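You operate a simulated robot arm through the tools that you are given. There is no shell and no other tool.

You run a simulated two-armed robot. Do the job below in one go: nothing can be reset, and whatever is moved stays where it is left.

JOB
Sample the air with the dust counter on the sample tray; set the grade knob by the chart.
Fine: counter back on its base.

The check looks at the end state, three seconds after you hand in, the way a careful person would. Anything else that was tipped, shoved, dropped, spilled or broken makes it a failure.

ROBOT AND FRAMES
Two 7-joint arms with two-finger parallel grippers on one trunk that stands fixed in place. Base frame: the origin is at the foot of the trunk, x ahead of it, y to its left, z up. Units: mm, degrees, N and s.
The left shoulder is at [70, 163, 1345], the right one opposite. With the tool pointing down near the work surface each hand reaches from about 360 to 860 mm from the base axis, measured 20 degrees to its own side. Payload 3.43 kg a hand.
The tool frame of a hand sits at the grasp point between the pads (the TCP): z along the fingers, y along the line on which they close. The tips reach 34 mm beyond it. Largest opening 128 mm; finger width 24, thickness 12; the body of the gripper, 48 by 130 mm, starts 96 mm behind the TCP.
Orientation is that of the tool frame in the base frame, as a unit quaternion [x, y, z, w]. With the fingers straight down and closing along the base's y, the tool's x points along the base's -x, its y along +y and its z along -z.

CONTROLS
- The arms move only by the tool jog_arm. It takes "left_plan", "right_plan" or both (then of equal length, played together; a hand with none holds still); each is a list of rows, each a list of 6 numbers: the shift along the tool's x, y, z in mm, then the turn, a rotation vector about the tool's x, y, z in degrees. In form: [[dx, dy, dz, wx, wy, wz], ...]. A call has 1 to 20 rows; each row shifts and turns the commanded pose from where the row before left it, along the tool's axes as they then stand. "left_claw" and "right_claw" are, for a hand that has rows, the finger opening in mm, from 0 to 128, set as the call begins (left out, the last holds). Rows are played at 5 a second. More than 50 mm and 8.6 degrees between two rows, or a gripper value outside its range, and nothing of the call is played. Where a pose cannot be reached the arm comes as near as it can. A force on the tool above 40 N (or 10 N above the force at the start of the call, whichever is more), or a blocked arm, ends the call early, and 0.2 s more pass. The fingers move at their own pace (about 153 mm/s each) and stop on an object; they squeeze with about 35 N. The grip force told is the motor's: it shows also when the fingers shut on nothing. Time passes only in rows, and 0.2 s behind the last, so rows that do not move let the fingers close. The reply holds the time, the measured pose of the TCP, the force on the tool along the base axes, the opening and the grip force, in the units named above and with some noise, with the torque about the TCP (base axes, N m) and any sound that the robot's microphone picked up.
- Cameras (640 x 400 px; columns grow to the right, rows downward): "scene" is now at [133.9, 9.4, 1570.6]; the picture's right is [0.09, -1.00, 0.00], its down [-0.60, -0.06, -0.80] and it looks along [0.80, 0.07, -0.60] (base axes); focal length 340 px, centre (320, 200). "left" rides on the left gripper at [76, 11, -160] in its tool frame; the picture's right is [-0.15, 0.99, 0.00], its down [-0.88, -0.13, -0.46] and it looks along [-0.45, -0.07, 0.89] (tool axes); focal length 234 px, centre (320, 200). "right" rides on the right gripper at [76, -11, -160] in its tool frame; the picture's right is [0.15, 0.99, 0.00], its down [-0.88, 0.13, -0.46] and it looks along [-0.45, 0.07, 0.89] (tool axes); focal length 234 px, centre (320, 200). There is no depth. A picture from a camera that has moved, and an enlarged one, comes with that camera's place and axes in the base frame and with its lens.
- snapshot(camera): a new picture of that camera. No time passes.
- raise_lower(by): slides the trunk up (or, below 0, down) by that many mm; the arms and the scene camera ride with it, the base frame stays. It gives what a move gives, with no picture.
- head_to(pan, tilt): turns the head with the scene camera to pan (to the left, within 86 degrees either way) and tilt (down, from -29 to 69), counted from straight ahead of the robot. It gives what a move gives.
- enlarge(camera, box): a new picture of the part [left, top, right, bottom] of that camera's present view, enlarged. No time passes.
- sign_off(): hands the job in; it is judged then, once.

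Places have to be worked out from the pictures, the camera data and where the tool is seen. Open the grippers and draw the arms clear of the work before you hand the job in, unless the task says otherwise.

The tools are called after "Call:" as name(argument=value, ...) on one line, values as JSON. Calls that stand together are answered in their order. jog_arm: Moves the arms, as the interface text tells. Its arguments: {"type":"object","properties":{"left_plan":{"type":"array"},"left_claw":{"type":"number"},"right_plan":{"type":"array"},"right_claw":{"type":"number"}},"required":[]} The other tools are called the same way: raise_lower (by) slides the trunk up or down; head_to (pan, tilt) turns the head that bears the scene camera; snapshot (camera) takes a picture; enlarge (camera, box) takes an enlarged picture of a part of a camera's view; sign_off () hands the job in.

At the start:

```text
t: 0.0
left_tool_pos: [637.8, 338.1, 1317.5]
left_ee_rot: [-0.001, 1.0, 0.0, 0.0]
left_wrist_force: [0.1, -0.3, 0.8]
left_moment: [0.01, -0.03, 0.0]
left_opening: 127.9
left_grip_force: 0.1
right_tool_pos: [559.6, -220.5, 1357.0]
right_ee_rot: [0.0, 1.0, 0.0, 0.0]
right_wrist_force: [0.7, -0.5, 0.1]
right_moment: [0.02, -0.01, -0.04]
right_opening: 128.1
right_grip_force: 0.0
trunk travel left (down, up): [-825.0, 115.0]
head pan, tilt: [5.3, 36.7]
```

scene: 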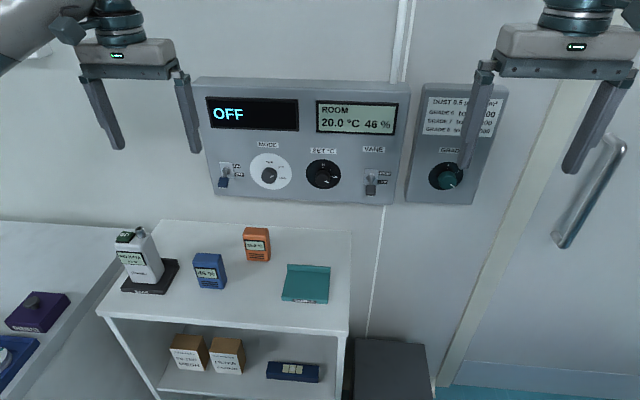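
right: 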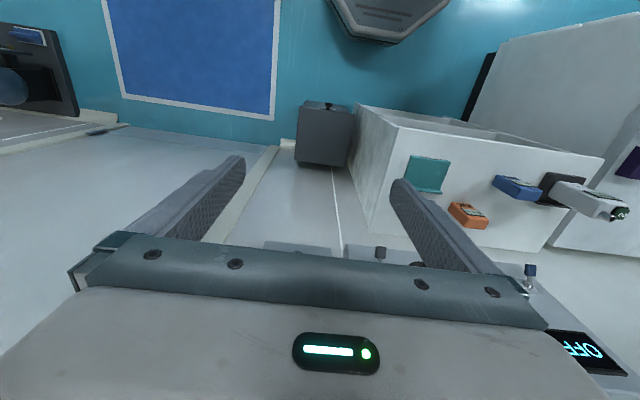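
left: 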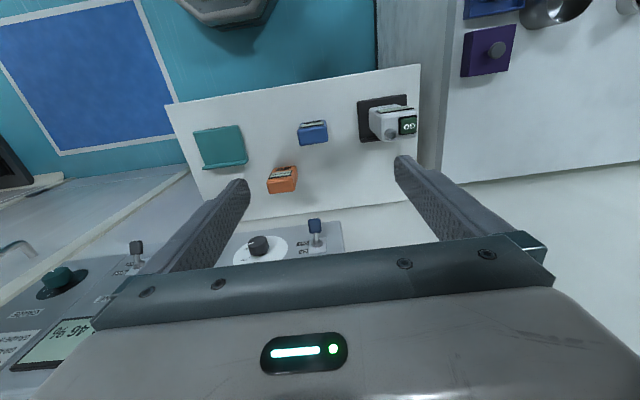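

The scene shows a white counter on a dark base, a teal tray, a blue and an orange box, and a wall panel with a grade knob and chart. I'll enlarge the key parts.

Call:
enlarge(camera="scene", box=[100, 210, 260, 310])

Call:
enlarge(camera="scene", box=[400, 80, 528, 210])

Call:
enlarge(camera="scene", box=[230, 210, 360, 310])

Call:
enlarge(camera="left", box=[340, 70, 440, 170])

Call:
enlarge(camera="left", box=[160, 90, 320, 220])

```text
4.00 times, centred on (180, 260) of scene
camera zoom: at [133.9, 9.4, 1570.6], right [0.09, -1.0, 0.0], down [-0.6, -0.06, -0.8], along [0.8, 0.07, -0.6], focal length 1360 px, centre (880, -40)
```

zoom: 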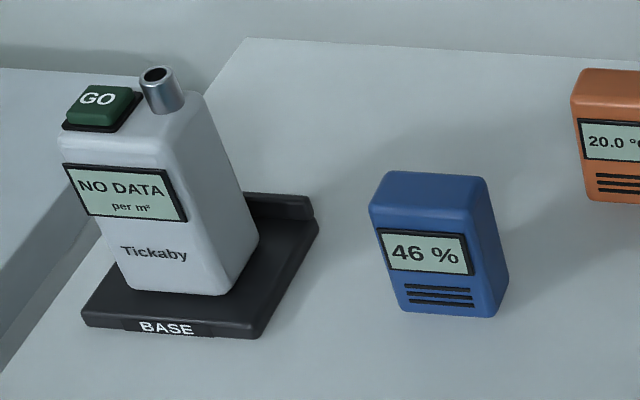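

```text
3.08 times, centred on (464, 145) of scene
camera zoom: at [133.9, 9.4, 1570.6], right [0.09, -1.0, 0.0], down [-0.6, -0.06, -0.8], along [0.8, 0.07, -0.6], focal length 1046 px, centre (-123, 369)
```

zoom: 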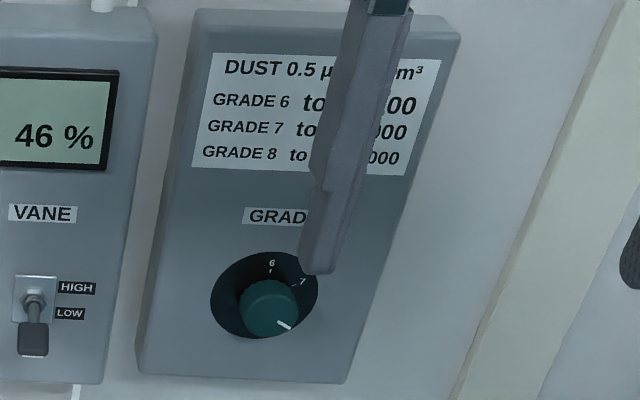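

```text
4.00 times, centred on (295, 260) of scene
camera zoom: at [133.9, 9.4, 1570.6], right [0.09, -1.0, 0.0], down [-0.6, -0.06, -0.8], along [0.8, 0.07, -0.6], focal length 1360 px, centre (420, -40)
```

zoom: 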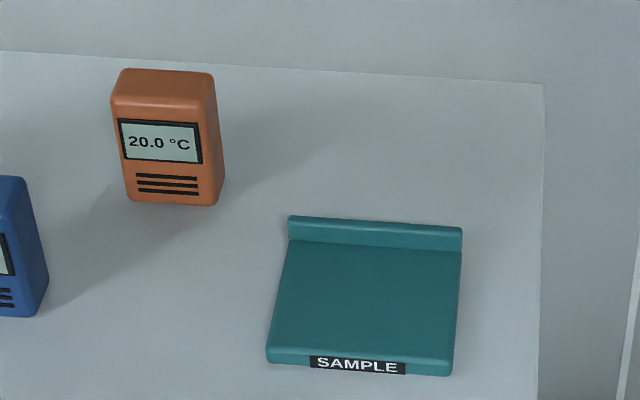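

```text
4.00 times, centred on (390, 120) of left
camera zoom: at [560.6, 350.4, 1476.9], right [0.15, 0.99, 0.0], down [0.88, -0.13, 0.46], along [0.45, -0.07, -0.89], focal length 937 px, centre (40, 520)
```

zoom: 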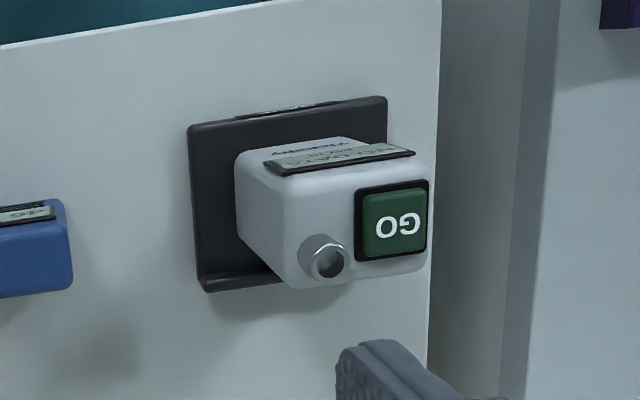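

```text
3.08 times, centred on (240, 155) of left
camera zoom: at [560.6, 350.4, 1476.9], right [0.15, 0.99, 0.0], down [0.88, -0.13, 0.46], along [0.45, -0.07, -0.89], focal length 720 px, centre (566, 338)
```

zoom: 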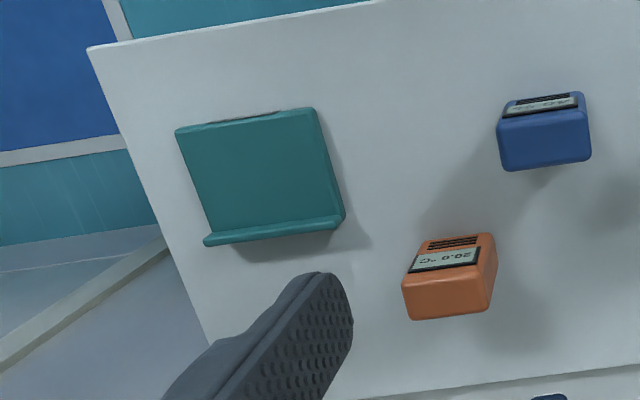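

The panel chart is hidden by the right hand, and the counter stands near (662, 489) with the tray near (668, 91), with the surface at z≈905. I'll shift the right hand aside to the right, and carry the left hand over the counter.

Call:
jog_arm(left_plan=[[-6, 38, 0, 0, 0, 0], [-6, 38, 0, 0, 0, 0], [-6, 38, 0, 0, 0, 0], [-6, 37, 0, 0, 0, 0], [0, 0, 40, 0, 0, 0], [0, 0, 40, 0, 0, 0]], right_plan=[[0, -40, 0, 0, 0, 0], [0, -40, 0, 0, 0, 0], [0, -40, 0, 0, 0, 0], [0, -40, 0, 0, 0, 0], [0, 0, 0, 0, 0, 0], [0, 0, 0, 0, 0, 0]], left_claw=128, right_claw=128)

```text
t: 1.4
left_tool_pos: [660.9, 491.5, 1237.4]
left_ee_rot: [-0.001, 1.0, -0.001, 0.0]
left_wrist_force: [0.1, -0.3, 0.2]
left_moment: [0.01, 0.02, 0.01]
left_opening: 128.1
left_grip_force: 0.1
right_tool_pos: [562.9, -379.3, 1360.2]
right_ee_rot: [0.0, 1.0, -0.001, 0.0]
right_wrist_force: [-0.3, 0.7, -0.3]
right_moment: [-0.01, 0.02, -0.02]
right_opening: 127.7
right_grip_force: 0.0
trunk travel left (down, up): [-825.0, 115.0]
head pan, tilt: [5.3, 36.7]
```

Both hands have moved as commanded; I'll look at the scene, the chart and the left hand's view of the counter.

Call:
enlarge(camera="scene", box=[400, 80, 528, 210])

Call:
snapshot(camera="left")

Call:
snapshot(camera="scene")

```text
3.08 times, centred on (464, 145) of scene
camera zoom: at [135.2, 11.1, 1570.5], right [0.09, -1.0, 0.0], down [-0.6, -0.06, -0.8], along [0.8, 0.07, -0.6], focal length 1046 px, centre (-123, 369)
```

zoom: 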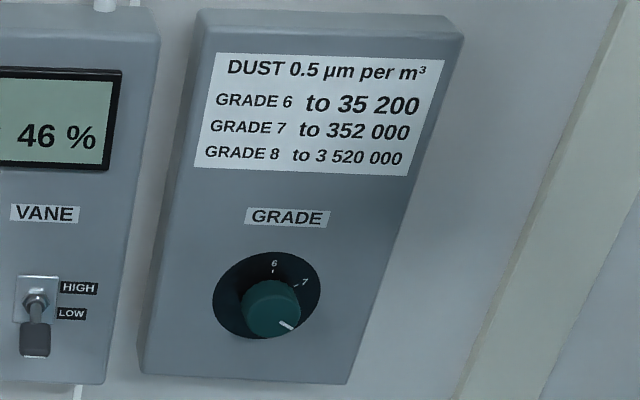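

```text
taken
camera left: at [585.0, 503.8, 1396.6], right [0.14, 0.99, 0.0], down [0.88, -0.13, 0.46], along [0.45, -0.07, -0.89], focal length 234 px, centre (320, 200)
```

left: 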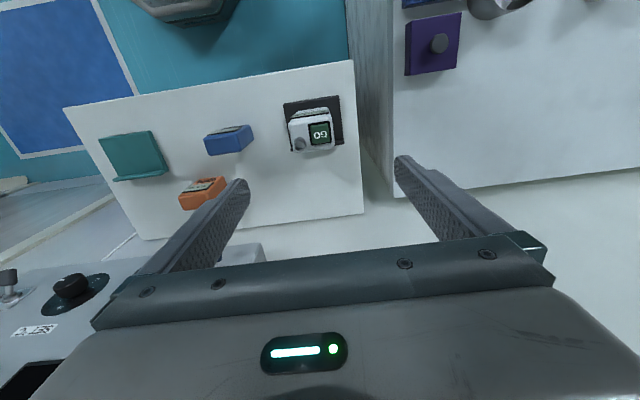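

```text
taken
camera scene: at [135.2, 11.1, 1570.5], right [0.09, -1.0, 0.0], down [-0.6, -0.06, -0.8], along [0.8, 0.07, -0.6], focal length 340 px, centre (320, 200)
```

scene: 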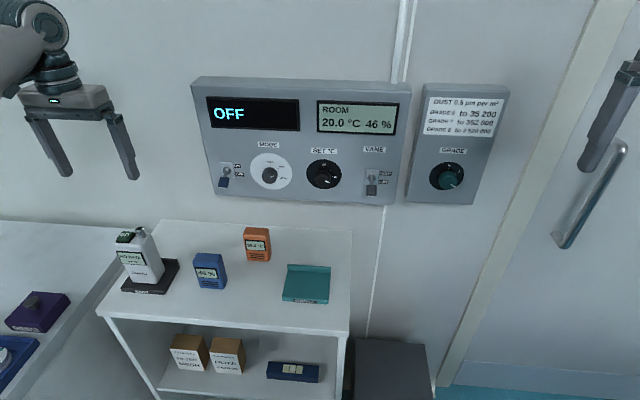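

The chart reads: Grade 6 to 35 200, 7 to 352 000, 8 to 3 520 000. I'll enlarge the left view of the counter to pin its position.

Call:
enlarge(camera="left", box=[270, 80, 360, 170])

Call:
enlarge(camera="scene", box=[100, 210, 200, 310])

```text
4.44 times, centred on (315, 125) of left
camera zoom: at [585.0, 503.8, 1396.6], right [0.14, 0.99, 0.0], down [0.88, -0.13, 0.46], along [0.45, -0.07, -0.89], focal length 1041 px, centre (342, 533)
```

zoom: 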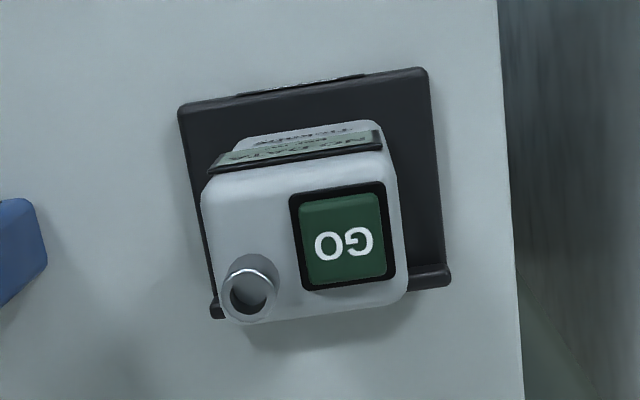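

```text
4.00 times, centred on (150, 260) of scene
camera zoom: at [135.2, 11.1, 1570.5], right [0.09, -1.0, 0.0], down [-0.6, -0.06, -0.8], along [0.8, 0.07, -0.6], focal length 1360 px, centre (1000, -40)
```

zoom: 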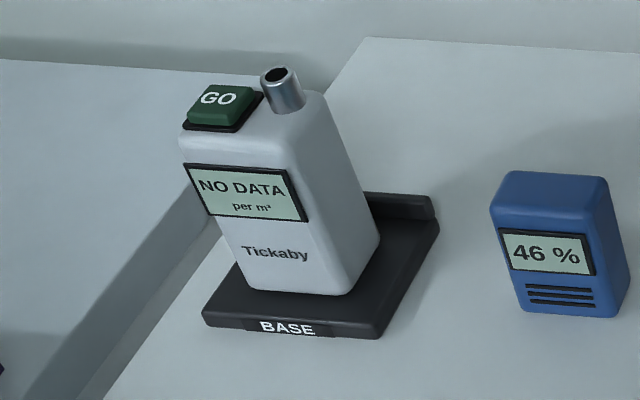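

I judge the counter's body at about x 659, y 485, top z≈1042, with the nozzle tip at z≈1072 and the GO button at (654, 492, 1050). I'll lower the left hand to just above, a little narrower, and check its alignment.

Call:
jog_arm(left_plan=[[2, -6, 40, 0, 0, 0], [0, 0, 40, 0, 0, 0], [0, 0, 37, 0, 0, 0], [0, 0, 20, 0, 0, 0], [0, 0, 0, 0, 0, 0]], left_claw=110)

Call:
snapshot(camera="left")

Call:
enlarge(camera="scene", box=[60, 150, 220, 310])

```text
t: 2.6
left_tool_pos: [657.1, 483.7, 1099.7]
left_ee_rot: [-0.001, 1.0, 0.0, 0.001]
left_wrist_force: [0.1, -0.3, 0.1]
left_moment: [0.03, 0.01, 0.0]
left_opening: 109.7
left_grip_force: 0.0
right_tool_pos: [563.1, -380.9, 1360.3]
right_ee_rot: [0.0, 1.0, 0.0, 0.0]
right_wrist_force: [0.1, -0.4, 0.0]
right_moment: [0.0, -0.02, 0.03]
right_opening: 128.2
right_grip_force: 0.1
trunk travel left (down, up): [-825.0, 115.0]
head pan, tilt: [5.3, 36.7]
```

```text
taken
camera left: at [581.0, 496.0, 1259.3], right [0.14, 0.99, 0.0], down [0.88, -0.13, 0.46], along [0.45, -0.07, -0.89], focal length 234 px, centre (320, 200)
```

left: 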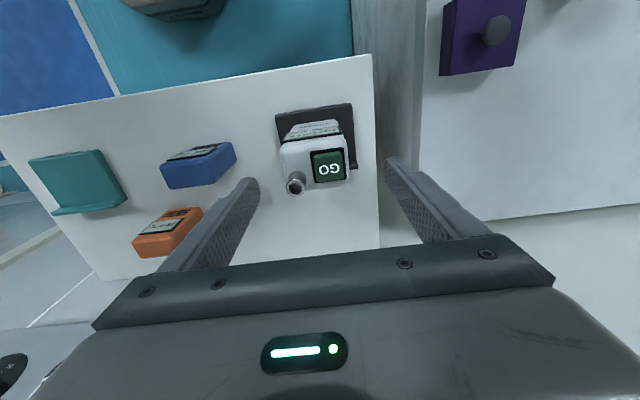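

```text
2.50 times, centred on (140, 230) of scene
camera zoom: at [133.9, 9.6, 1570.6], right [0.09, -1.0, 0.0], down [-0.6, -0.06, -0.8], along [0.8, 0.07, -0.6], focal length 850 px, centre (770, 125)
```

zoom: 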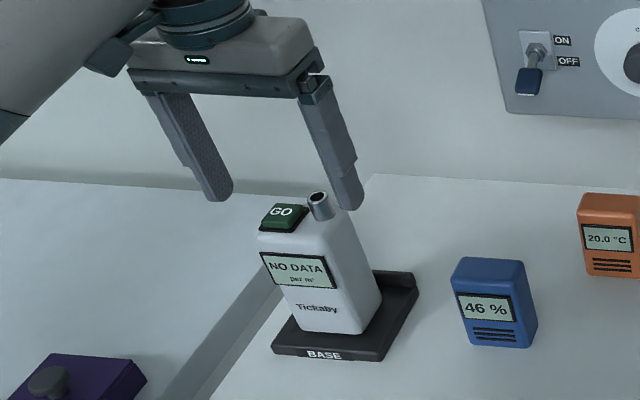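

In the left view the body centre sits about 5 mm to the right (−y) and ~2 mm nearer than the tool axis. I'll correct and descend partway, with the fingers straddling the top.

Call:
jog_arm(left_plan=[[2, -5, 0, 0, 0, 0], [0, 0, 30, 0, 0, 0], [0, 0, 30, 0, 0, 0], [0, 0, 0, 0, 0, 0]])

Call:
snapshot(camera="left")

Call:
enlarge(camera="scene", box=[60, 150, 220, 310])

```text
t: 3.6
left_tool_pos: [654.8, 476.6, 1041.6]
left_ee_rot: [-0.001, 1.0, 0.0, 0.0]
left_wrist_force: [-0.8, 0.6, -0.8]
left_moment: [-0.01, 0.01, 0.01]
left_opening: 110.0
left_grip_force: 0.1
right_tool_pos: [561.6, -382.3, 1359.0]
right_ee_rot: [0.001, 1.0, 0.0, 0.0]
right_wrist_force: [0.0, 0.2, 0.0]
right_moment: [0.01, -0.01, 0.04]
right_opening: 128.1
right_grip_force: 0.1
trunk travel left (down, up): [-825.0, 115.0]
head pan, tilt: [5.3, 36.7]
```

```text
taken
camera left: at [579.1, 488.8, 1199.8], right [0.15, 0.99, 0.0], down [0.88, -0.13, 0.46], along [0.45, -0.07, -0.89], focal length 234 px, centre (320, 200)
```

left: 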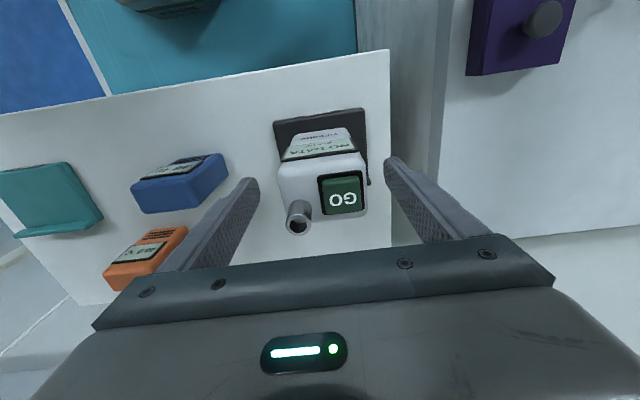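

```text
2.50 times, centred on (140, 230) of scene
camera zoom: at [133.6, 9.0, 1570.6], right [0.09, -1.0, 0.0], down [-0.6, -0.06, -0.8], along [0.8, 0.07, -0.6], focal length 850 px, centre (770, 125)
```

zoom: 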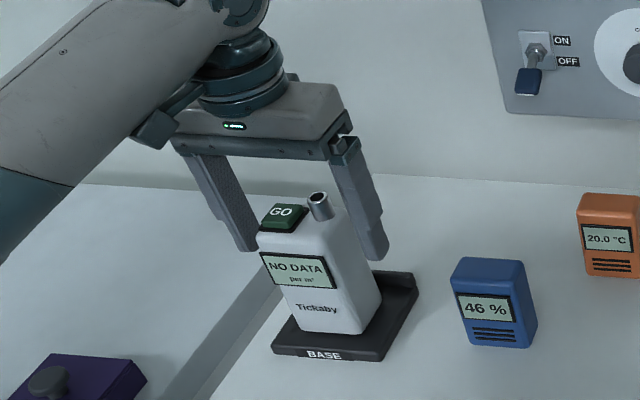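

Now the counter is centred between the fingers (edges at columns 280 and 362, tool axis at 321). I'll go down another 42 mm and then close on it.

Call:
jog_arm(left_plan=[[0, 0, 21, 0, 0, 0], [0, 0, 21, 0, 0, 0], [0, 0, 0, 0, 0, 0]])

Call:
jog_arm(left_plan=[[0, 0, 0, 0, 0, 0], [0, 0, 0, 0, 0, 0], [0, 0, 0, 0, 0, 0]], left_claw=70)

Call:
enlarge(camera="left", box=[220, 100, 420, 260])

```text
t: 4.4
left_tool_pos: [655.5, 478.9, 999.8]
left_ee_rot: [-0.002, 1.0, 0.0, 0.0]
left_wrist_force: [0.9, 0.1, 0.5]
left_moment: [0.0, -0.04, 0.03]
left_opening: 109.8
left_grip_force: 0.0
right_tool_pos: [562.0, -381.1, 1359.3]
right_ee_rot: [0.0, 1.0, 0.0, 0.0]
right_wrist_force: [-0.7, -0.4, -0.1]
right_moment: [0.02, 0.0, 0.0]
right_opening: 127.7
right_grip_force: 0.0
trunk travel left (down, up): [-825.0, 115.0]
head pan, tilt: [5.3, 36.7]
```

```text
t: 5.2
left_tool_pos: [655.6, 479.2, 999.3]
left_ee_rot: [-0.001, 1.0, 0.0, 0.0]
left_wrist_force: [0.0, -0.1, -1.3]
left_moment: [0.0, -0.02, 0.01]
left_opening: 70.1
left_grip_force: 0.1
right_tool_pos: [563.0, -380.4, 1358.3]
right_ee_rot: [0.001, 1.0, 0.001, 0.0]
right_wrist_force: [-0.4, 0.5, 1.1]
right_moment: [0.0, -0.02, 0.01]
right_opening: 128.2
right_grip_force: 0.2
trunk travel left (down, up): [-825.0, 115.0]
head pan, tilt: [5.3, 36.7]
```

```text
2.50 times, centred on (320, 180) of left
camera zoom: at [579.4, 490.2, 1158.5], right [0.15, 0.99, 0.0], down [0.88, -0.13, 0.46], along [0.45, -0.07, -0.89], focal length 585 px, centre (320, 250)
```

zoom: 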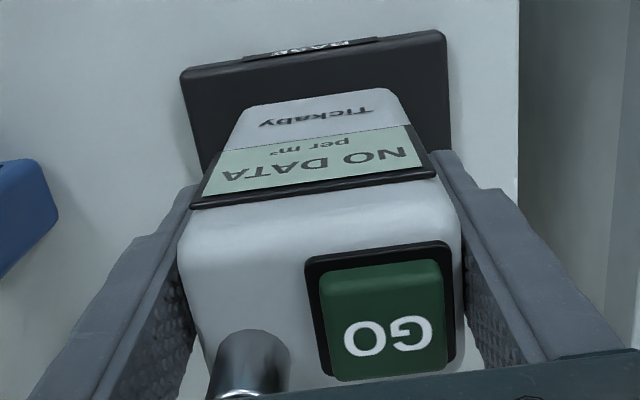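

The fingers straddle the body evenly with small gaps and no contact. I'll close the grip on the counter.

Call:
jog_arm(left_plan=[[0, 0, 0, 0, 0, 0], [0, 0, 0, 0, 0, 0], [0, 0, 0, 0, 0, 0]], left_claw=40)

Call:
jog_arm(left_plan=[[0, 0, -5, 0, 0, 0], [0, 0, -10, 0, 0, 0], [0, 0, 0, 0, 0, 0]])

Call:
enlarge(camera="scene", box=[60, 150, 220, 310])

```text
t: 6.0
left_tool_pos: [655.5, 477.2, 998.4]
left_ee_rot: [-0.001, 1.0, 0.0, 0.0]
left_wrist_force: [-0.7, 0.2, 0.0]
left_moment: [0.18, -0.04, 0.0]
left_opening: 65.9
left_grip_force: 35.1
right_tool_pos: [561.2, -381.6, 1360.4]
right_ee_rot: [0.0, 1.0, 0.0, 0.0]
right_wrist_force: [0.1, 0.3, 1.1]
right_moment: [0.01, -0.02, 0.0]
right_opening: 127.9
right_grip_force: 0.0
trunk travel left (down, up): [-825.0, 115.0]
head pan, tilt: [5.3, 36.7]
```

```text
t: 6.8
left_tool_pos: [656.4, 481.1, 1013.7]
left_ee_rot: [0.0, 1.0, -0.001, 0.0]
left_wrist_force: [1.2, 0.3, -4.4]
left_moment: [-0.01, 0.01, 0.0]
left_opening: 65.8
left_grip_force: 34.8
right_tool_pos: [563.4, -380.9, 1360.1]
right_ee_rot: [0.0, 1.0, 0.0, 0.0]
right_wrist_force: [1.0, -0.6, 0.7]
right_moment: [0.02, -0.02, 0.0]
right_opening: 128.0
right_grip_force: 0.1
trunk travel left (down, up): [-825.0, 115.0]
head pan, tilt: [5.3, 36.7]
```

```text
2.50 times, centred on (140, 230) of scene
camera zoom: at [134.7, 10.0, 1570.5], right [0.09, -1.0, 0.0], down [-0.6, -0.06, -0.8], along [0.8, 0.07, -0.6], focal length 850 px, centre (770, 125)
```

zoom: 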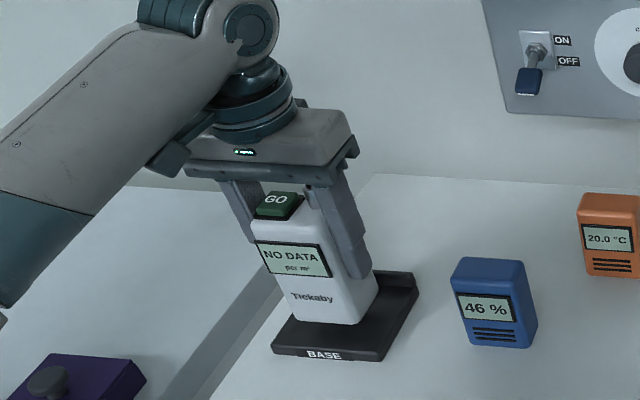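

The counter is held (about 4.4 N of weight) and clear of its base. I'll raise it well above the other boxes, then carry it over toward the tray.

Call:
jog_arm(left_plan=[[0, 0, -30, 0, 0, 0], [0, 0, -35, 0, 0, 0], [0, 0, -35, 0, 0, 0], [0, 0, -30, 0, 0, 0], [0, 0, 0, 0, 0, 0], [0, -20, 0, 0, 0, 0], [-1, -32, 0, 0, 0, 0], [-1, -32, 0, 0, 0, 0], [-1, -32, 0, 0, 0, 0], [-1, -32, 0, 0, 0, 0], [-1, -32, 0, 0, 0, 0], [-1, -32, 0, 0, 0, 0], [0, -32, 0, 0, 0, 0], [0, -32, 0, 0, 0, 0], [0, -32, 0, 0, 0, 0], [0, -32, 0, 0, 0, 0], [0, -32, 0, 0, 0, 0], [0, -16, 0, 0, 0, 0], [0, 0, 0, 0, 0, 0]])

Call:
snapshot(camera="left")

Call:
snapshot(camera="scene")

```text
t: 10.8
left_tool_pos: [664.7, 92.0, 1142.6]
left_ee_rot: [-0.001, 1.0, 0.0, 0.0]
left_wrist_force: [-0.5, 0.0, -4.8]
left_moment: [-0.02, -0.02, 0.02]
left_opening: 65.8
left_grip_force: 34.7
right_tool_pos: [563.5, -381.2, 1359.9]
right_ee_rot: [0.0, 1.0, 0.0, 0.0]
right_wrist_force: [-0.8, 0.4, -0.2]
right_moment: [-0.02, 0.04, -0.01]
right_opening: 127.8
right_grip_force: 0.1
trunk travel left (down, up): [-825.0, 115.0]
head pan, tilt: [5.3, 36.7]
```

```text
taken
camera left: at [588.0, 103.0, 1301.7], right [0.14, 0.99, 0.0], down [0.88, -0.13, 0.46], along [0.45, -0.07, -0.89], focal length 234 px, centre (320, 200)
```

left: 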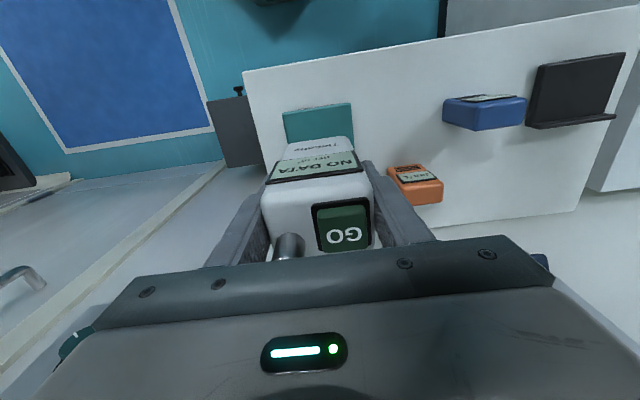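

```text
taken
camera scene: at [134.4, 9.9, 1570.5], right [0.09, -1.0, 0.0], down [-0.6, -0.06, -0.8], along [0.8, 0.07, -0.6], focal length 340 px, centre (320, 200)
```

scene: 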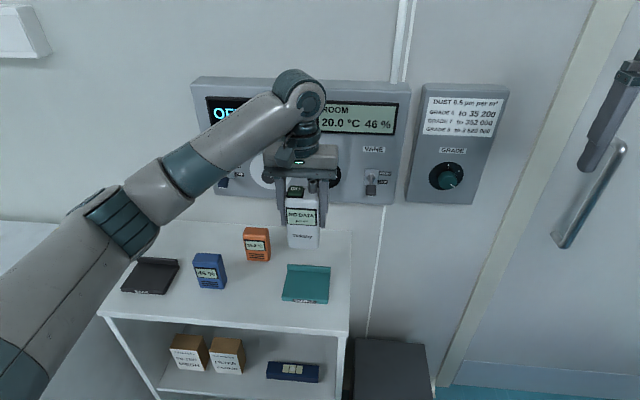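

The tray spans y≈39–144 and x≈624–712, so the counter at (665, 92) is centred over it. I'll lower most of the way.

Call:
jog_arm(left_plan=[[-2, 0, 30, 0, 0, 0], [0, 0, 35, 0, 0, 0], [0, 0, 30, 0, 0, 0], [0, 0, 20, 0, 0, 0], [0, 0, 15, 0, 0, 0], [0, 0, 0, 0, 0, 0]])

Call:
enlarge(camera="scene", box=[240, 170, 370, 310])

Call:
snapshot(camera="left")

```text
t: 12.2
left_tool_pos: [664.9, 90.5, 1011.7]
left_ee_rot: [-0.002, 1.0, -0.001, 0.0]
left_wrist_force: [-0.2, -0.9, -3.8]
left_moment: [0.0, 0.0, 0.01]
left_opening: 66.1
left_grip_force: 34.6
right_tool_pos: [563.0, -379.8, 1359.3]
right_ee_rot: [0.0, 1.0, 0.0, 0.0]
right_wrist_force: [-0.2, 0.0, -0.9]
right_moment: [-0.03, 0.0, -0.02]
right_opening: 127.6
right_grip_force: 0.1
trunk travel left (down, up): [-825.0, 115.0]
head pan, tilt: [5.3, 36.7]
```

```text
2.86 times, centred on (305, 240) of scene
camera zoom: at [134.3, 9.3, 1570.5], right [0.09, -1.0, 0.0], down [-0.6, -0.06, -0.8], along [0.8, 0.07, -0.6], focal length 971 px, centre (363, 86)
```

zoom: 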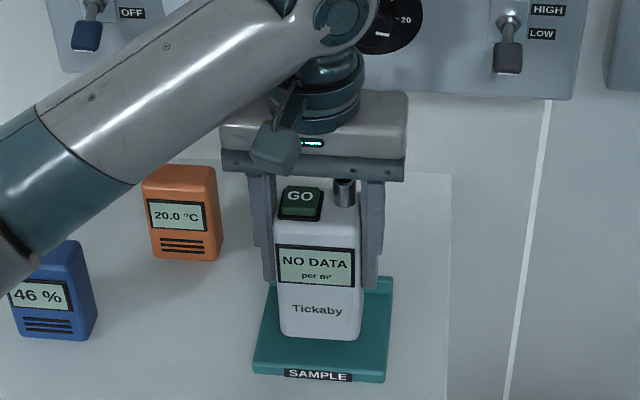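

```text
taken
camera left: at [589.0, 102.6, 1171.3], right [0.15, 0.99, 0.0], down [0.88, -0.13, 0.46], along [0.45, -0.07, -0.89], focal length 234 px, centre (320, 200)
```

left: 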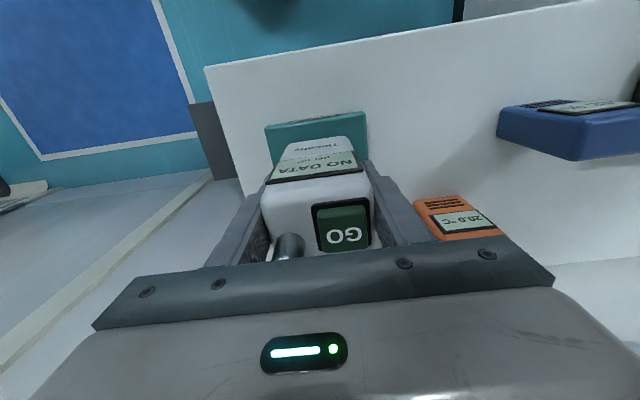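

The counter is over the tray about 12 mm up. I'll lower in small steps until the weight comes off.

Call:
jog_arm(left_plan=[[0, 0, 4, 0, 0, 0], [0, 0, 3, 0, 0, 0], [0, 0, 2, 0, 0, 0], [0, 0, 0, 0, 0, 0]])

Call:
jog_arm(left_plan=[[0, 0, 1.5, 0, 0, 0], [0, 0, 0, 0, 0, 0]])

Call:
jog_arm(left_plan=[[0, 0, 1.5, 0, 0, 0], [0, 0, 0, 0, 0, 0]])

```text
t: 13.2
left_tool_pos: [665.1, 89.6, 1003.0]
left_ee_rot: [-0.001, 1.0, 0.001, 0.0]
left_wrist_force: [0.7, 0.8, -5.2]
left_moment: [0.0, 0.02, 0.0]
left_opening: 65.8
left_grip_force: 34.9
right_tool_pos: [563.3, -382.5, 1359.2]
right_ee_rot: [-0.001, 1.0, -0.001, 0.0]
right_wrist_force: [-0.2, 0.6, 0.9]
right_moment: [0.01, -0.01, 0.0]
right_opening: 128.0
right_grip_force: 0.1
trunk travel left (down, up): [-825.0, 115.0]
head pan, tilt: [5.3, 36.7]
```

```text
t: 13.8
left_tool_pos: [664.2, 89.0, 1003.1]
left_ee_rot: [-0.001, 1.0, 0.0, -0.001]
left_wrist_force: [-0.3, 0.2, -4.6]
left_moment: [0.0, 0.04, -0.05]
left_opening: 65.9
left_grip_force: 35.4
right_tool_pos: [562.8, -380.2, 1359.2]
right_ee_rot: [0.0, 1.0, 0.0, -0.001]
right_wrist_force: [-0.8, -0.6, -0.1]
right_moment: [0.0, 0.01, 0.0]
right_opening: 127.9
right_grip_force: 0.2
trunk travel left (down, up): [-825.0, 115.0]
head pan, tilt: [5.3, 36.7]
```

```text
t: 14.4
left_tool_pos: [665.1, 90.2, 1001.6]
left_ee_rot: [-0.001, 1.0, 0.0, 0.0]
left_wrist_force: [-0.3, 1.6, -4.3]
left_moment: [0.02, -0.01, -0.02]
left_opening: 66.1
left_grip_force: 35.3
right_tool_pos: [563.9, -381.5, 1359.4]
right_ee_rot: [0.0, 1.0, -0.001, 0.0]
right_wrist_force: [0.4, -0.5, -0.7]
right_moment: [-0.01, -0.02, 0.01]
right_opening: 128.1
right_grip_force: 0.0
trunk travel left (down, up): [-825.0, 115.0]
head pan, tilt: [5.3, 36.7]
```

Still hanging (−4.3 N) at z≈1001; I'll continue in 1 mm steps.

Call:
jog_arm(left_plan=[[0, 0, 1, 0, 0, 0], [0, 0, 0, 0, 0, 0]])

Call:
jog_arm(left_plan=[[0, 0, 1, 0, 0, 0], [0, 0, 0, 0, 0, 0]])

Call:
jog_arm(left_plan=[[0, 0, 1, 0, 0, 0], [0, 0, 0, 0, 0, 0]])

```text
t: 15.0
left_tool_pos: [664.9, 88.8, 1000.0]
left_ee_rot: [-0.001, 1.0, 0.0, -0.001]
left_wrist_force: [-0.5, 0.0, -5.4]
left_moment: [0.02, 0.02, 0.03]
left_opening: 66.1
left_grip_force: 35.2
right_tool_pos: [562.2, -380.7, 1359.2]
right_ee_rot: [0.0, 1.0, 0.0, 0.001]
right_wrist_force: [0.2, -0.8, -0.9]
right_moment: [-0.04, -0.02, -0.01]
right_opening: 127.7
right_grip_force: 0.0
trunk travel left (down, up): [-825.0, 115.0]
head pan, tilt: [5.3, 36.7]
```

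```text
t: 15.6
left_tool_pos: [664.9, 89.2, 1000.4]
left_ee_rot: [-0.001, 1.0, -0.001, -0.001]
left_wrist_force: [-1.0, 0.7, -5.7]
left_moment: [-0.01, 0.04, 0.02]
left_opening: 66.2
left_grip_force: 35.0
right_tool_pos: [563.2, -381.7, 1358.4]
right_ee_rot: [0.0, 1.0, 0.0, 0.0]
right_wrist_force: [-0.3, -0.3, -0.2]
right_moment: [0.0, 0.01, -0.01]
right_opening: 128.2
right_grip_force: 0.1
trunk travel left (down, up): [-825.0, 115.0]
head pan, tilt: [5.3, 36.7]
```

```text
t: 16.2
left_tool_pos: [664.0, 89.7, 998.5]
left_ee_rot: [-0.001, 1.0, -0.001, 0.0]
left_wrist_force: [1.4, 0.6, 2.6]
left_moment: [0.24, 0.06, -0.06]
left_opening: 65.9
left_grip_force: 35.0
right_tool_pos: [562.6, -381.5, 1360.3]
right_ee_rot: [0.0, 1.0, 0.0, 0.0]
right_wrist_force: [-0.6, 0.6, -0.5]
right_moment: [0.04, 0.01, 0.0]
right_opening: 128.2
right_grip_force: 0.0
trunk travel left (down, up): [-825.0, 115.0]
head pan, tilt: [5.3, 36.7]
```

The force flipped to +2.6 N at z≈998.5: it stands on the tray. I'll release and rise straight up.

Call:
jog_arm(left_plan=[[0, 0, 0, 0, 0, 0], [0, 0, 0, 0, 0, 0]], left_claw=100)

Call:
jog_arm(left_plan=[[0, 0, -30, 0, 0, 0], [0, 0, -35, 0, 0, 0], [0, 0, -35, 0, 0, 0], [0, 0, -30, 0, 0, 0], [0, 0, -10, 0, 0, 0], [0, 0, 0, 0, 0, 0]])

Call:
snapshot(camera="left")

Call:
snapshot(camera="scene")

```text
t: 16.8
left_tool_pos: [664.5, 90.4, 999.0]
left_ee_rot: [0.0, 1.0, 0.0, 0.0]
left_wrist_force: [0.1, -0.6, 0.6]
left_moment: [0.02, 0.0, 0.04]
left_opening: 100.2
left_grip_force: 0.1
right_tool_pos: [562.7, -380.9, 1360.6]
right_ee_rot: [0.0, 1.0, 0.0, 0.0]
right_wrist_force: [0.6, 0.3, 0.6]
right_moment: [-0.02, 0.0, 0.02]
right_opening: 128.0
right_grip_force: 0.2
trunk travel left (down, up): [-825.0, 115.0]
head pan, tilt: [5.3, 36.7]
```

```text
t: 18.2
left_tool_pos: [664.2, 91.2, 1140.5]
left_ee_rot: [-0.001, 1.0, 0.0, 0.0]
left_wrist_force: [-0.9, 0.2, 0.5]
left_moment: [0.01, 0.02, 0.0]
left_opening: 100.1
left_grip_force: 0.1
right_tool_pos: [561.8, -381.6, 1360.0]
right_ee_rot: [0.0, 1.0, 0.0, 0.0]
right_wrist_force: [-0.4, -0.2, -0.5]
right_moment: [0.02, 0.03, 0.0]
right_opening: 128.0
right_grip_force: 0.2
trunk travel left (down, up): [-825.0, 115.0]
head pan, tilt: [5.3, 36.7]
```

```text
taken
camera left: at [588.3, 103.3, 1300.1], right [0.14, 0.99, 0.0], down [0.88, -0.13, 0.46], along [0.45, -0.07, -0.89], focal length 234 px, centre (320, 200)
```

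left: 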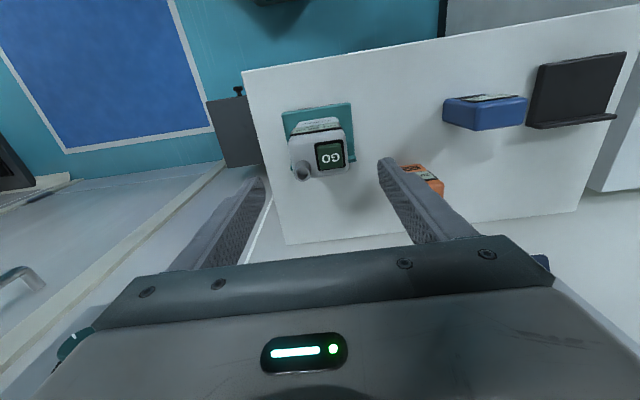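

```text
taken
camera scene: at [134.0, 9.3, 1570.6], right [0.09, -1.0, 0.0], down [-0.6, -0.06, -0.8], along [0.8, 0.07, -0.6], focal length 340 px, centre (320, 200)
```

scene: 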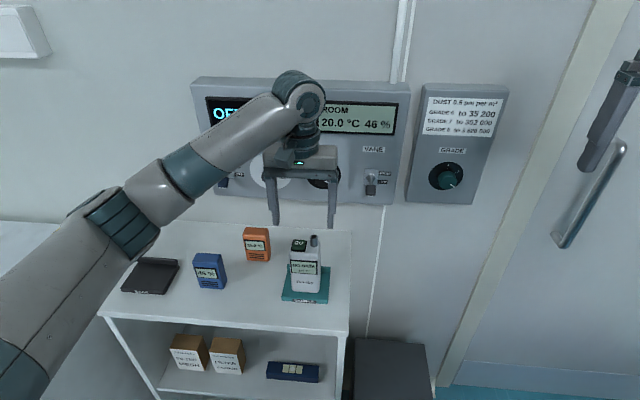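

The counter stands upright on the tray, with the GO button at about (662.5, 104, 1050) in the hand's view. I'll shut the fingers, move them above the button and lower to just above it.

Call:
jog_arm(left_plan=[[2, 7, 0, 0, 0, 0], [0, 7, 0, 0, 0, 0], [0, 0, 0, 0, 0, 0], [0, 0, 0, 0, 0, 0], [0, 0, 20, 0, 0, 0], [0, 0, 20, 0, 0, 0], [0, 0, 0, 0, 0, 0]], left_claw=0)

Call:
enlarge(camera="left", box=[240, 90, 400, 250])

Call:
enlarge(camera="scene", box=[240, 170, 370, 310])

```text
t: 19.8
left_tool_pos: [663.0, 104.1, 1099.9]
left_ee_rot: [-0.001, 1.0, -0.001, 0.0]
left_wrist_force: [-0.1, -0.1, -0.3]
left_moment: [0.01, 0.03, -0.02]
left_opening: 0.3
left_grip_force: 32.6
right_tool_pos: [562.2, -381.8, 1360.5]
right_ee_rot: [0.0, 1.0, 0.001, 0.0]
right_wrist_force: [0.2, -0.2, -0.1]
right_moment: [-0.04, 0.01, -0.01]
right_opening: 128.1
right_grip_force: 0.1
trunk travel left (down, up): [-825.0, 115.0]
head pan, tilt: [5.3, 36.7]
```

```text
2.50 times, centred on (320, 170) of left
camera zoom: at [586.4, 116.4, 1257.9], right [0.14, 0.99, 0.0], down [0.88, -0.13, 0.46], along [0.45, -0.07, -0.89], focal length 585 px, centre (320, 275)
```

zoom: 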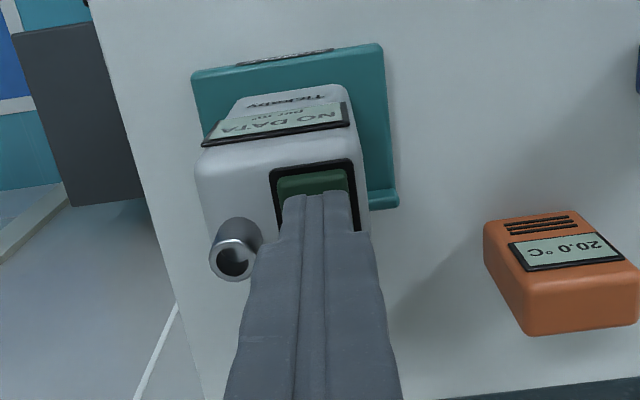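

```text
2.86 times, centred on (305, 240) of scene
camera zoom: at [133.5, 9.2, 1570.6], right [0.09, -1.0, 0.0], down [-0.6, -0.06, -0.8], along [0.8, 0.07, -0.6], focal length 971 px, centre (363, 86)
```

zoom: 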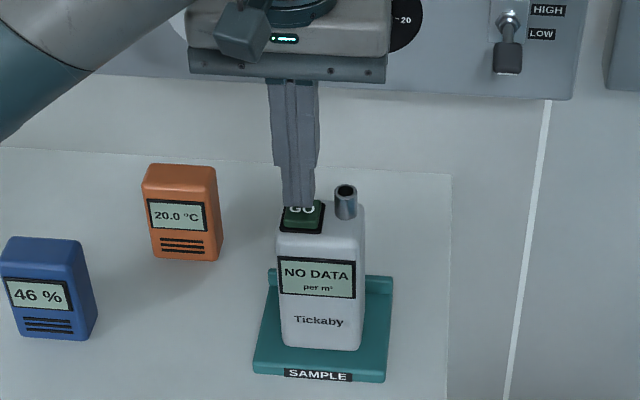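

The shut fingertips line up over the GO button, clear of the nozzle. I'll lower gently towards it.

Call:
jog_arm(left_plan=[[0, 0, 5, 0, 0, 0], [0, 0, 5, 0, 0, 0], [0, 0, 0, 0, 0, 0]])

Call:
jog_arm(left_plan=[[0, 0, 2, 0, 0, 0], [0, 0, 0, 0, 0, 0]])

Call:
jog_arm(left_plan=[[0, 0, 2, 0, 0, 0], [0, 0, 0, 0, 0, 0]])

Call:
enlarge(camera="scene", box=[240, 170, 370, 310])

```text
t: 20.6
left_tool_pos: [663.8, 103.6, 1088.5]
left_ee_rot: [-0.001, 1.0, -0.001, 0.0]
left_wrist_force: [0.3, 0.5, 0.8]
left_moment: [-0.01, -0.05, 0.02]
left_opening: 0.1
left_grip_force: 32.9
right_tool_pos: [562.8, -381.6, 1359.8]
right_ee_rot: [-0.001, 1.0, 0.0, 0.0]
right_wrist_force: [0.2, 0.1, -0.9]
right_moment: [-0.04, 0.0, -0.01]
right_opening: 128.1
right_grip_force: 0.1
trunk travel left (down, up): [-825.0, 115.0]
head pan, tilt: [5.3, 36.7]
```

```text
t: 21.2
left_tool_pos: [662.8, 105.4, 1086.1]
left_ee_rot: [0.0, 1.0, 0.001, 0.0]
left_wrist_force: [0.4, -1.0, 2.3]
left_moment: [-0.02, 0.01, 0.01]
left_opening: 0.1
left_grip_force: 32.6
right_tool_pos: [562.2, -381.5, 1359.2]
right_ee_rot: [0.0, 1.0, 0.0, 0.0]
right_wrist_force: [-0.7, -0.4, 0.2]
right_moment: [-0.03, 0.02, -0.01]
right_opening: 128.1
right_grip_force: 0.1
trunk travel left (down, up): [-825.0, 115.0]
head pan, tilt: [5.3, 36.7]
heard: click
```

```text
t: 21.8
left_tool_pos: [660.7, 104.7, 1084.5]
left_ee_rot: [-0.001, 1.0, 0.0, 0.001]
left_wrist_force: [0.9, 0.4, 6.3]
left_moment: [0.04, -0.02, 0.01]
left_opening: 0.0
left_grip_force: 32.8
right_tool_pos: [562.2, -381.8, 1359.0]
right_ee_rot: [0.0, 1.0, 0.0, 0.001]
right_wrist_force: [-0.2, 0.3, 0.2]
right_moment: [0.02, -0.01, -0.01]
right_opening: 128.0
right_grip_force: 0.0
trunk travel left (down, up): [-825.0, 115.0]
head pan, tilt: [5.3, 36.7]
```

```text
2.86 times, centred on (305, 240) of scene
camera zoom: at [133.2, 9.3, 1570.7], right [0.09, -1.0, 0.0], down [-0.59, -0.06, -0.8], along [0.8, 0.07, -0.6], focal length 971 px, centre (363, 86)
```

zoom: 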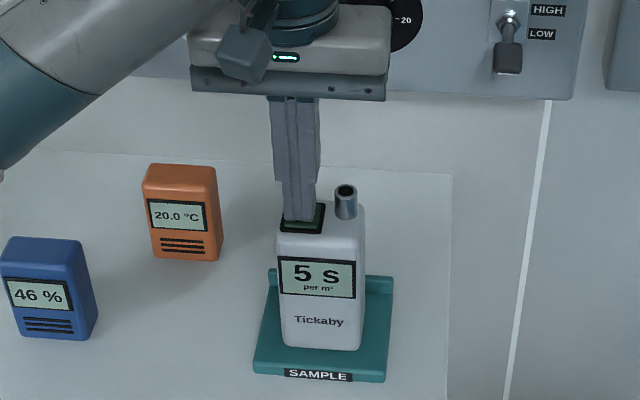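

A click was heard and the display counts down "5 s". I'll lift off the button straight up and wait for the count to finish.

Call:
jog_arm(left_plan=[[0, 0, -4, 0, 0, 0], [0, 0, -10, 0, 0, 0], [0, 0, -20, 0, 0, 0], [0, 0, -20, 0, 0, 0], [0, 0, 0, 0, 0, 0], [0, 0, 0, 0, 0, 0], [0, 0, 0, 0, 0, 0], [0, 0, 0, 0, 0, 0], [0, 0, 0, 0, 0, 0], [0, 0, 0, 0, 0, 0], [0, 0, 0, 0, 0, 0], [0, 0, 0, 0, 0, 0], [0, 0, 0, 0, 0, 0], [0, 0, 0, 0, 0, 0], [0, 0, 0, 0, 0, 0]])

Call:
enlarge(camera="scene", box=[240, 170, 370, 310])

```text
t: 25.0
left_tool_pos: [661.3, 104.7, 1138.6]
left_ee_rot: [-0.001, 1.0, 0.001, 0.001]
left_wrist_force: [-0.2, 0.5, 0.9]
left_moment: [0.02, 0.0, -0.01]
left_opening: 0.2
left_grip_force: 33.3
right_tool_pos: [562.3, -380.9, 1360.7]
right_ee_rot: [0.0, 1.0, 0.001, -0.001]
right_wrist_force: [-0.1, 0.8, -0.3]
right_moment: [0.0, 0.01, 0.0]
right_opening: 127.9
right_grip_force: 0.1
trunk travel left (down, up): [-825.0, 115.0]
head pan, tilt: [5.3, 36.7]
```

```text
2.86 times, centred on (305, 240) of scene
camera zoom: at [133.8, 9.3, 1570.6], right [0.09, -1.0, 0.0], down [-0.6, -0.06, -0.8], along [0.8, 0.07, -0.6], focal length 971 px, centre (363, 86)
```

zoom: 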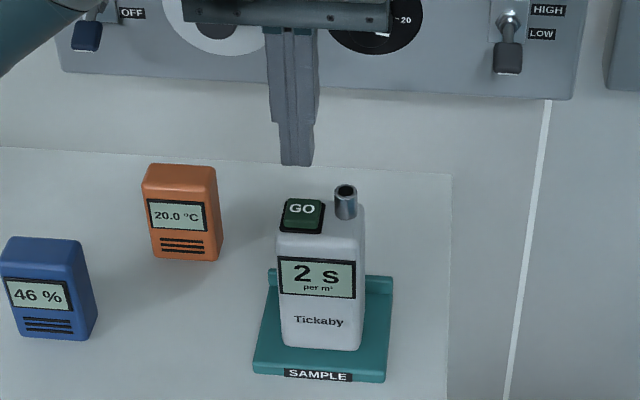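

It shows "2 s" remaining; I'll hold still until it finishes.

Call:
jog_arm(left_plan=[[0, 0, 0, 0, 0, 0], [0, 0, 0, 0, 0, 0], [0, 0, 0, 0, 0, 0], [0, 0, 0, 0, 0, 0], [0, 0, 0, 0, 0, 0], [0, 0, 0, 0, 0, 0], [0, 0, 0, 0, 0, 0], [0, 0, 0, 0, 0, 0], [0, 0, 0, 0, 0, 0], [0, 0, 0, 0, 0, 0], [0, 0, 0, 0, 0, 0], [0, 0, 0, 0, 0, 0], [0, 0, 0, 0, 0, 0]])

Call:
enlarge(camera="scene", box=[280, 230, 340, 290])

Call:
enlarge(camera="scene", box=[410, 80, 510, 200])

```text
t: 27.8
left_tool_pos: [661.8, 103.6, 1140.2]
left_ee_rot: [-0.001, 1.0, 0.0, 0.0]
left_wrist_force: [0.9, -0.3, 0.4]
left_moment: [-0.03, 0.0, 0.01]
left_opening: 0.2
left_grip_force: 33.1
right_tool_pos: [562.7, -381.0, 1360.3]
right_ee_rot: [0.001, 1.0, 0.0, 0.0]
right_wrist_force: [0.4, -0.5, 0.4]
right_moment: [-0.01, 0.0, -0.01]
right_opening: 128.1
right_grip_force: 0.1
trunk travel left (down, up): [-825.0, 115.0]
head pan, tilt: [5.3, 36.7]
```

```text
6.67 times, centred on (310, 260) of scene
camera zoom: at [133.9, 9.3, 1570.6], right [0.09, -1.0, 0.0], down [-0.6, -0.06, -0.8], along [0.8, 0.07, -0.6], focal length 2266 px, centre (387, -200)
```

zoom: 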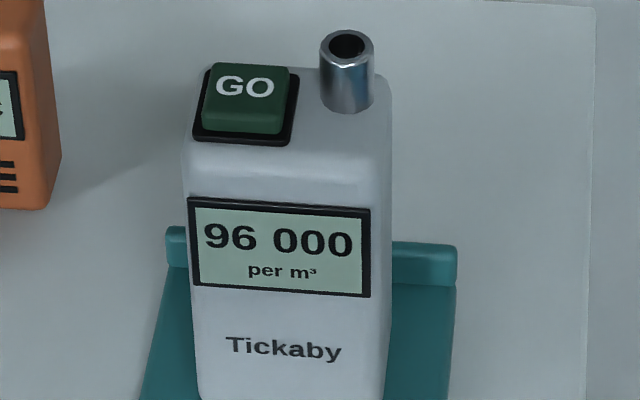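

```text
3.33 times, centred on (460, 140) of scene
camera zoom: at [133.9, 9.3, 1570.6], right [0.09, -1.0, 0.0], down [-0.6, -0.06, -0.8], along [0.8, 0.07, -0.6], focal length 1133 px, centre (-147, 400)
```

zoom: 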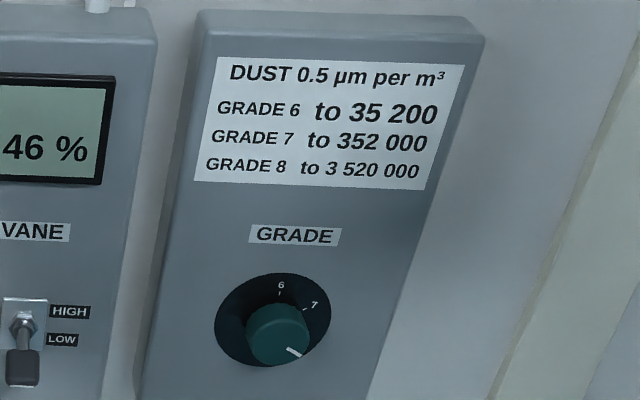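

The reading is 96 000 per m³, which lies between 35 200 and 352 000, so Grade 7. I'll first fetch the counter back: open the left hand, return to the grip pose and lower around the body.

Call:
jog_arm(left_plan=[[-2, -7, 0, 0, 0, 0], [0, -7, 0, 0, 0, 0], [0, 0, 0, 0, 0, 0], [0, 0, 25, 0, 0, 0], [0, 0, 25, 0, 0, 0], [0, 0, 0, 0, 0, 0]], left_claw=104)

Call:
snapshot(camera="left")

```text
t: 29.2
left_tool_pos: [667.2, 88.6, 1090.0]
left_ee_rot: [0.0, 1.0, -0.001, 0.0]
left_wrist_force: [-0.2, 0.4, -0.3]
left_moment: [-0.01, -0.03, -0.02]
left_opening: 103.6
left_grip_force: 0.0
right_tool_pos: [563.0, -381.1, 1359.6]
right_ee_rot: [0.0, 1.0, 0.0, 0.0]
right_wrist_force: [-0.1, -0.3, 0.6]
right_moment: [-0.01, 0.01, -0.03]
right_opening: 127.9
right_grip_force: 0.1
trunk travel left (down, up): [-825.0, 115.0]
head pan, tilt: [5.3, 36.7]
```

```text
taken
camera left: at [589.2, 100.0, 1249.1], right [0.14, 0.99, 0.0], down [0.88, -0.13, 0.46], along [0.45, -0.07, -0.89], focal length 234 px, centre (320, 200)
```

left: 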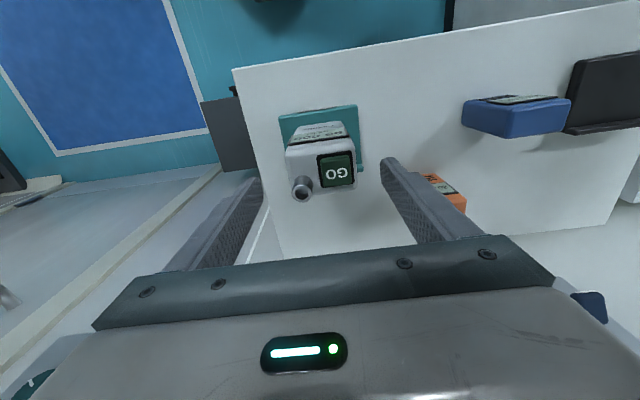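

The counter still sits centred below the open fingers. I'll go down the remaining 90 mm, close and lift.

Call:
jog_arm(left_plan=[[0, 0, 30, 0, 0, 0], [0, 0, 30, 0, 0, 0], [0, 0, 20, 0, 0, 0], [0, 0, 10, 0, 0, 0], [0, 0, 0, 0, 0, 0]])

Call:
jog_arm(left_plan=[[0, 0, 0, 0, 0, 0], [0, 0, 0, 0, 0, 0], [0, 0, 0, 0, 0, 0], [0, 0, 0, 0, 0, 0]], left_claw=40)

Call:
jog_arm(left_plan=[[0, 0, -5, 0, 0, 0], [0, 0, -10, 0, 0, 0], [0, 0, -30, 0, 0, 0], [0, 0, -35, 0, 0, 0], [0, 0, -35, 0, 0, 0], [0, 0, -30, 0, 0, 0], [0, 0, 0, 0, 0, 0]])

Call:
snapshot(camera="scene")

```text
t: 30.4
left_tool_pos: [666.1, 91.4, 998.9]
left_ee_rot: [-0.001, 1.0, 0.0, -0.001]
left_wrist_force: [0.0, 0.2, 0.7]
left_moment: [0.0, 0.02, 0.0]
left_opening: 104.0
left_grip_force: 0.0
right_tool_pos: [561.7, -380.4, 1359.2]
right_ee_rot: [-0.001, 1.0, 0.001, 0.0]
right_wrist_force: [0.4, 0.5, 1.2]
right_moment: [0.0, -0.01, -0.01]
right_opening: 128.0
right_grip_force: 0.1
trunk travel left (down, up): [-825.0, 115.0]
head pan, tilt: [5.3, 36.7]
```

```text
t: 31.4
left_tool_pos: [665.0, 90.5, 998.6]
left_ee_rot: [-0.001, 1.0, 0.0, 0.0]
left_wrist_force: [0.8, -0.8, 0.1]
left_moment: [0.09, -0.05, 0.01]
left_opening: 66.2
left_grip_force: 34.9
right_tool_pos: [561.2, -382.6, 1359.9]
right_ee_rot: [0.0, 1.0, 0.0, 0.0]
right_wrist_force: [0.1, -0.7, -0.4]
right_moment: [-0.02, 0.01, -0.01]
right_opening: 128.0
right_grip_force: 0.1
trunk travel left (down, up): [-825.0, 115.0]
head pan, tilt: [5.3, 36.7]
```

```text
t: 33.0
left_tool_pos: [665.6, 90.5, 1145.0]
left_ee_rot: [-0.001, 1.0, 0.001, -0.001]
left_wrist_force: [0.5, 0.1, -5.0]
left_moment: [-0.02, 0.01, 0.05]
left_opening: 66.0
left_grip_force: 34.4
right_tool_pos: [563.6, -380.9, 1358.2]
right_ee_rot: [0.0, 1.0, -0.001, 0.0]
right_wrist_force: [0.1, -0.2, -0.2]
right_moment: [0.02, 0.0, -0.01]
right_opening: 128.2
right_grip_force: 0.0
trunk travel left (down, up): [-825.0, 115.0]
head pan, tilt: [5.3, 36.7]
```

```text
taken
camera scene: at [134.9, 9.6, 1570.4], right [0.09, -1.0, 0.0], down [-0.6, -0.06, -0.8], along [0.8, 0.07, -0.6], focal length 340 px, centre (320, 200)
```

scene: 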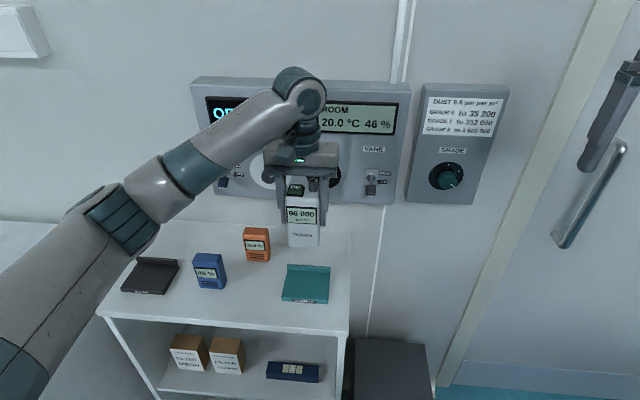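

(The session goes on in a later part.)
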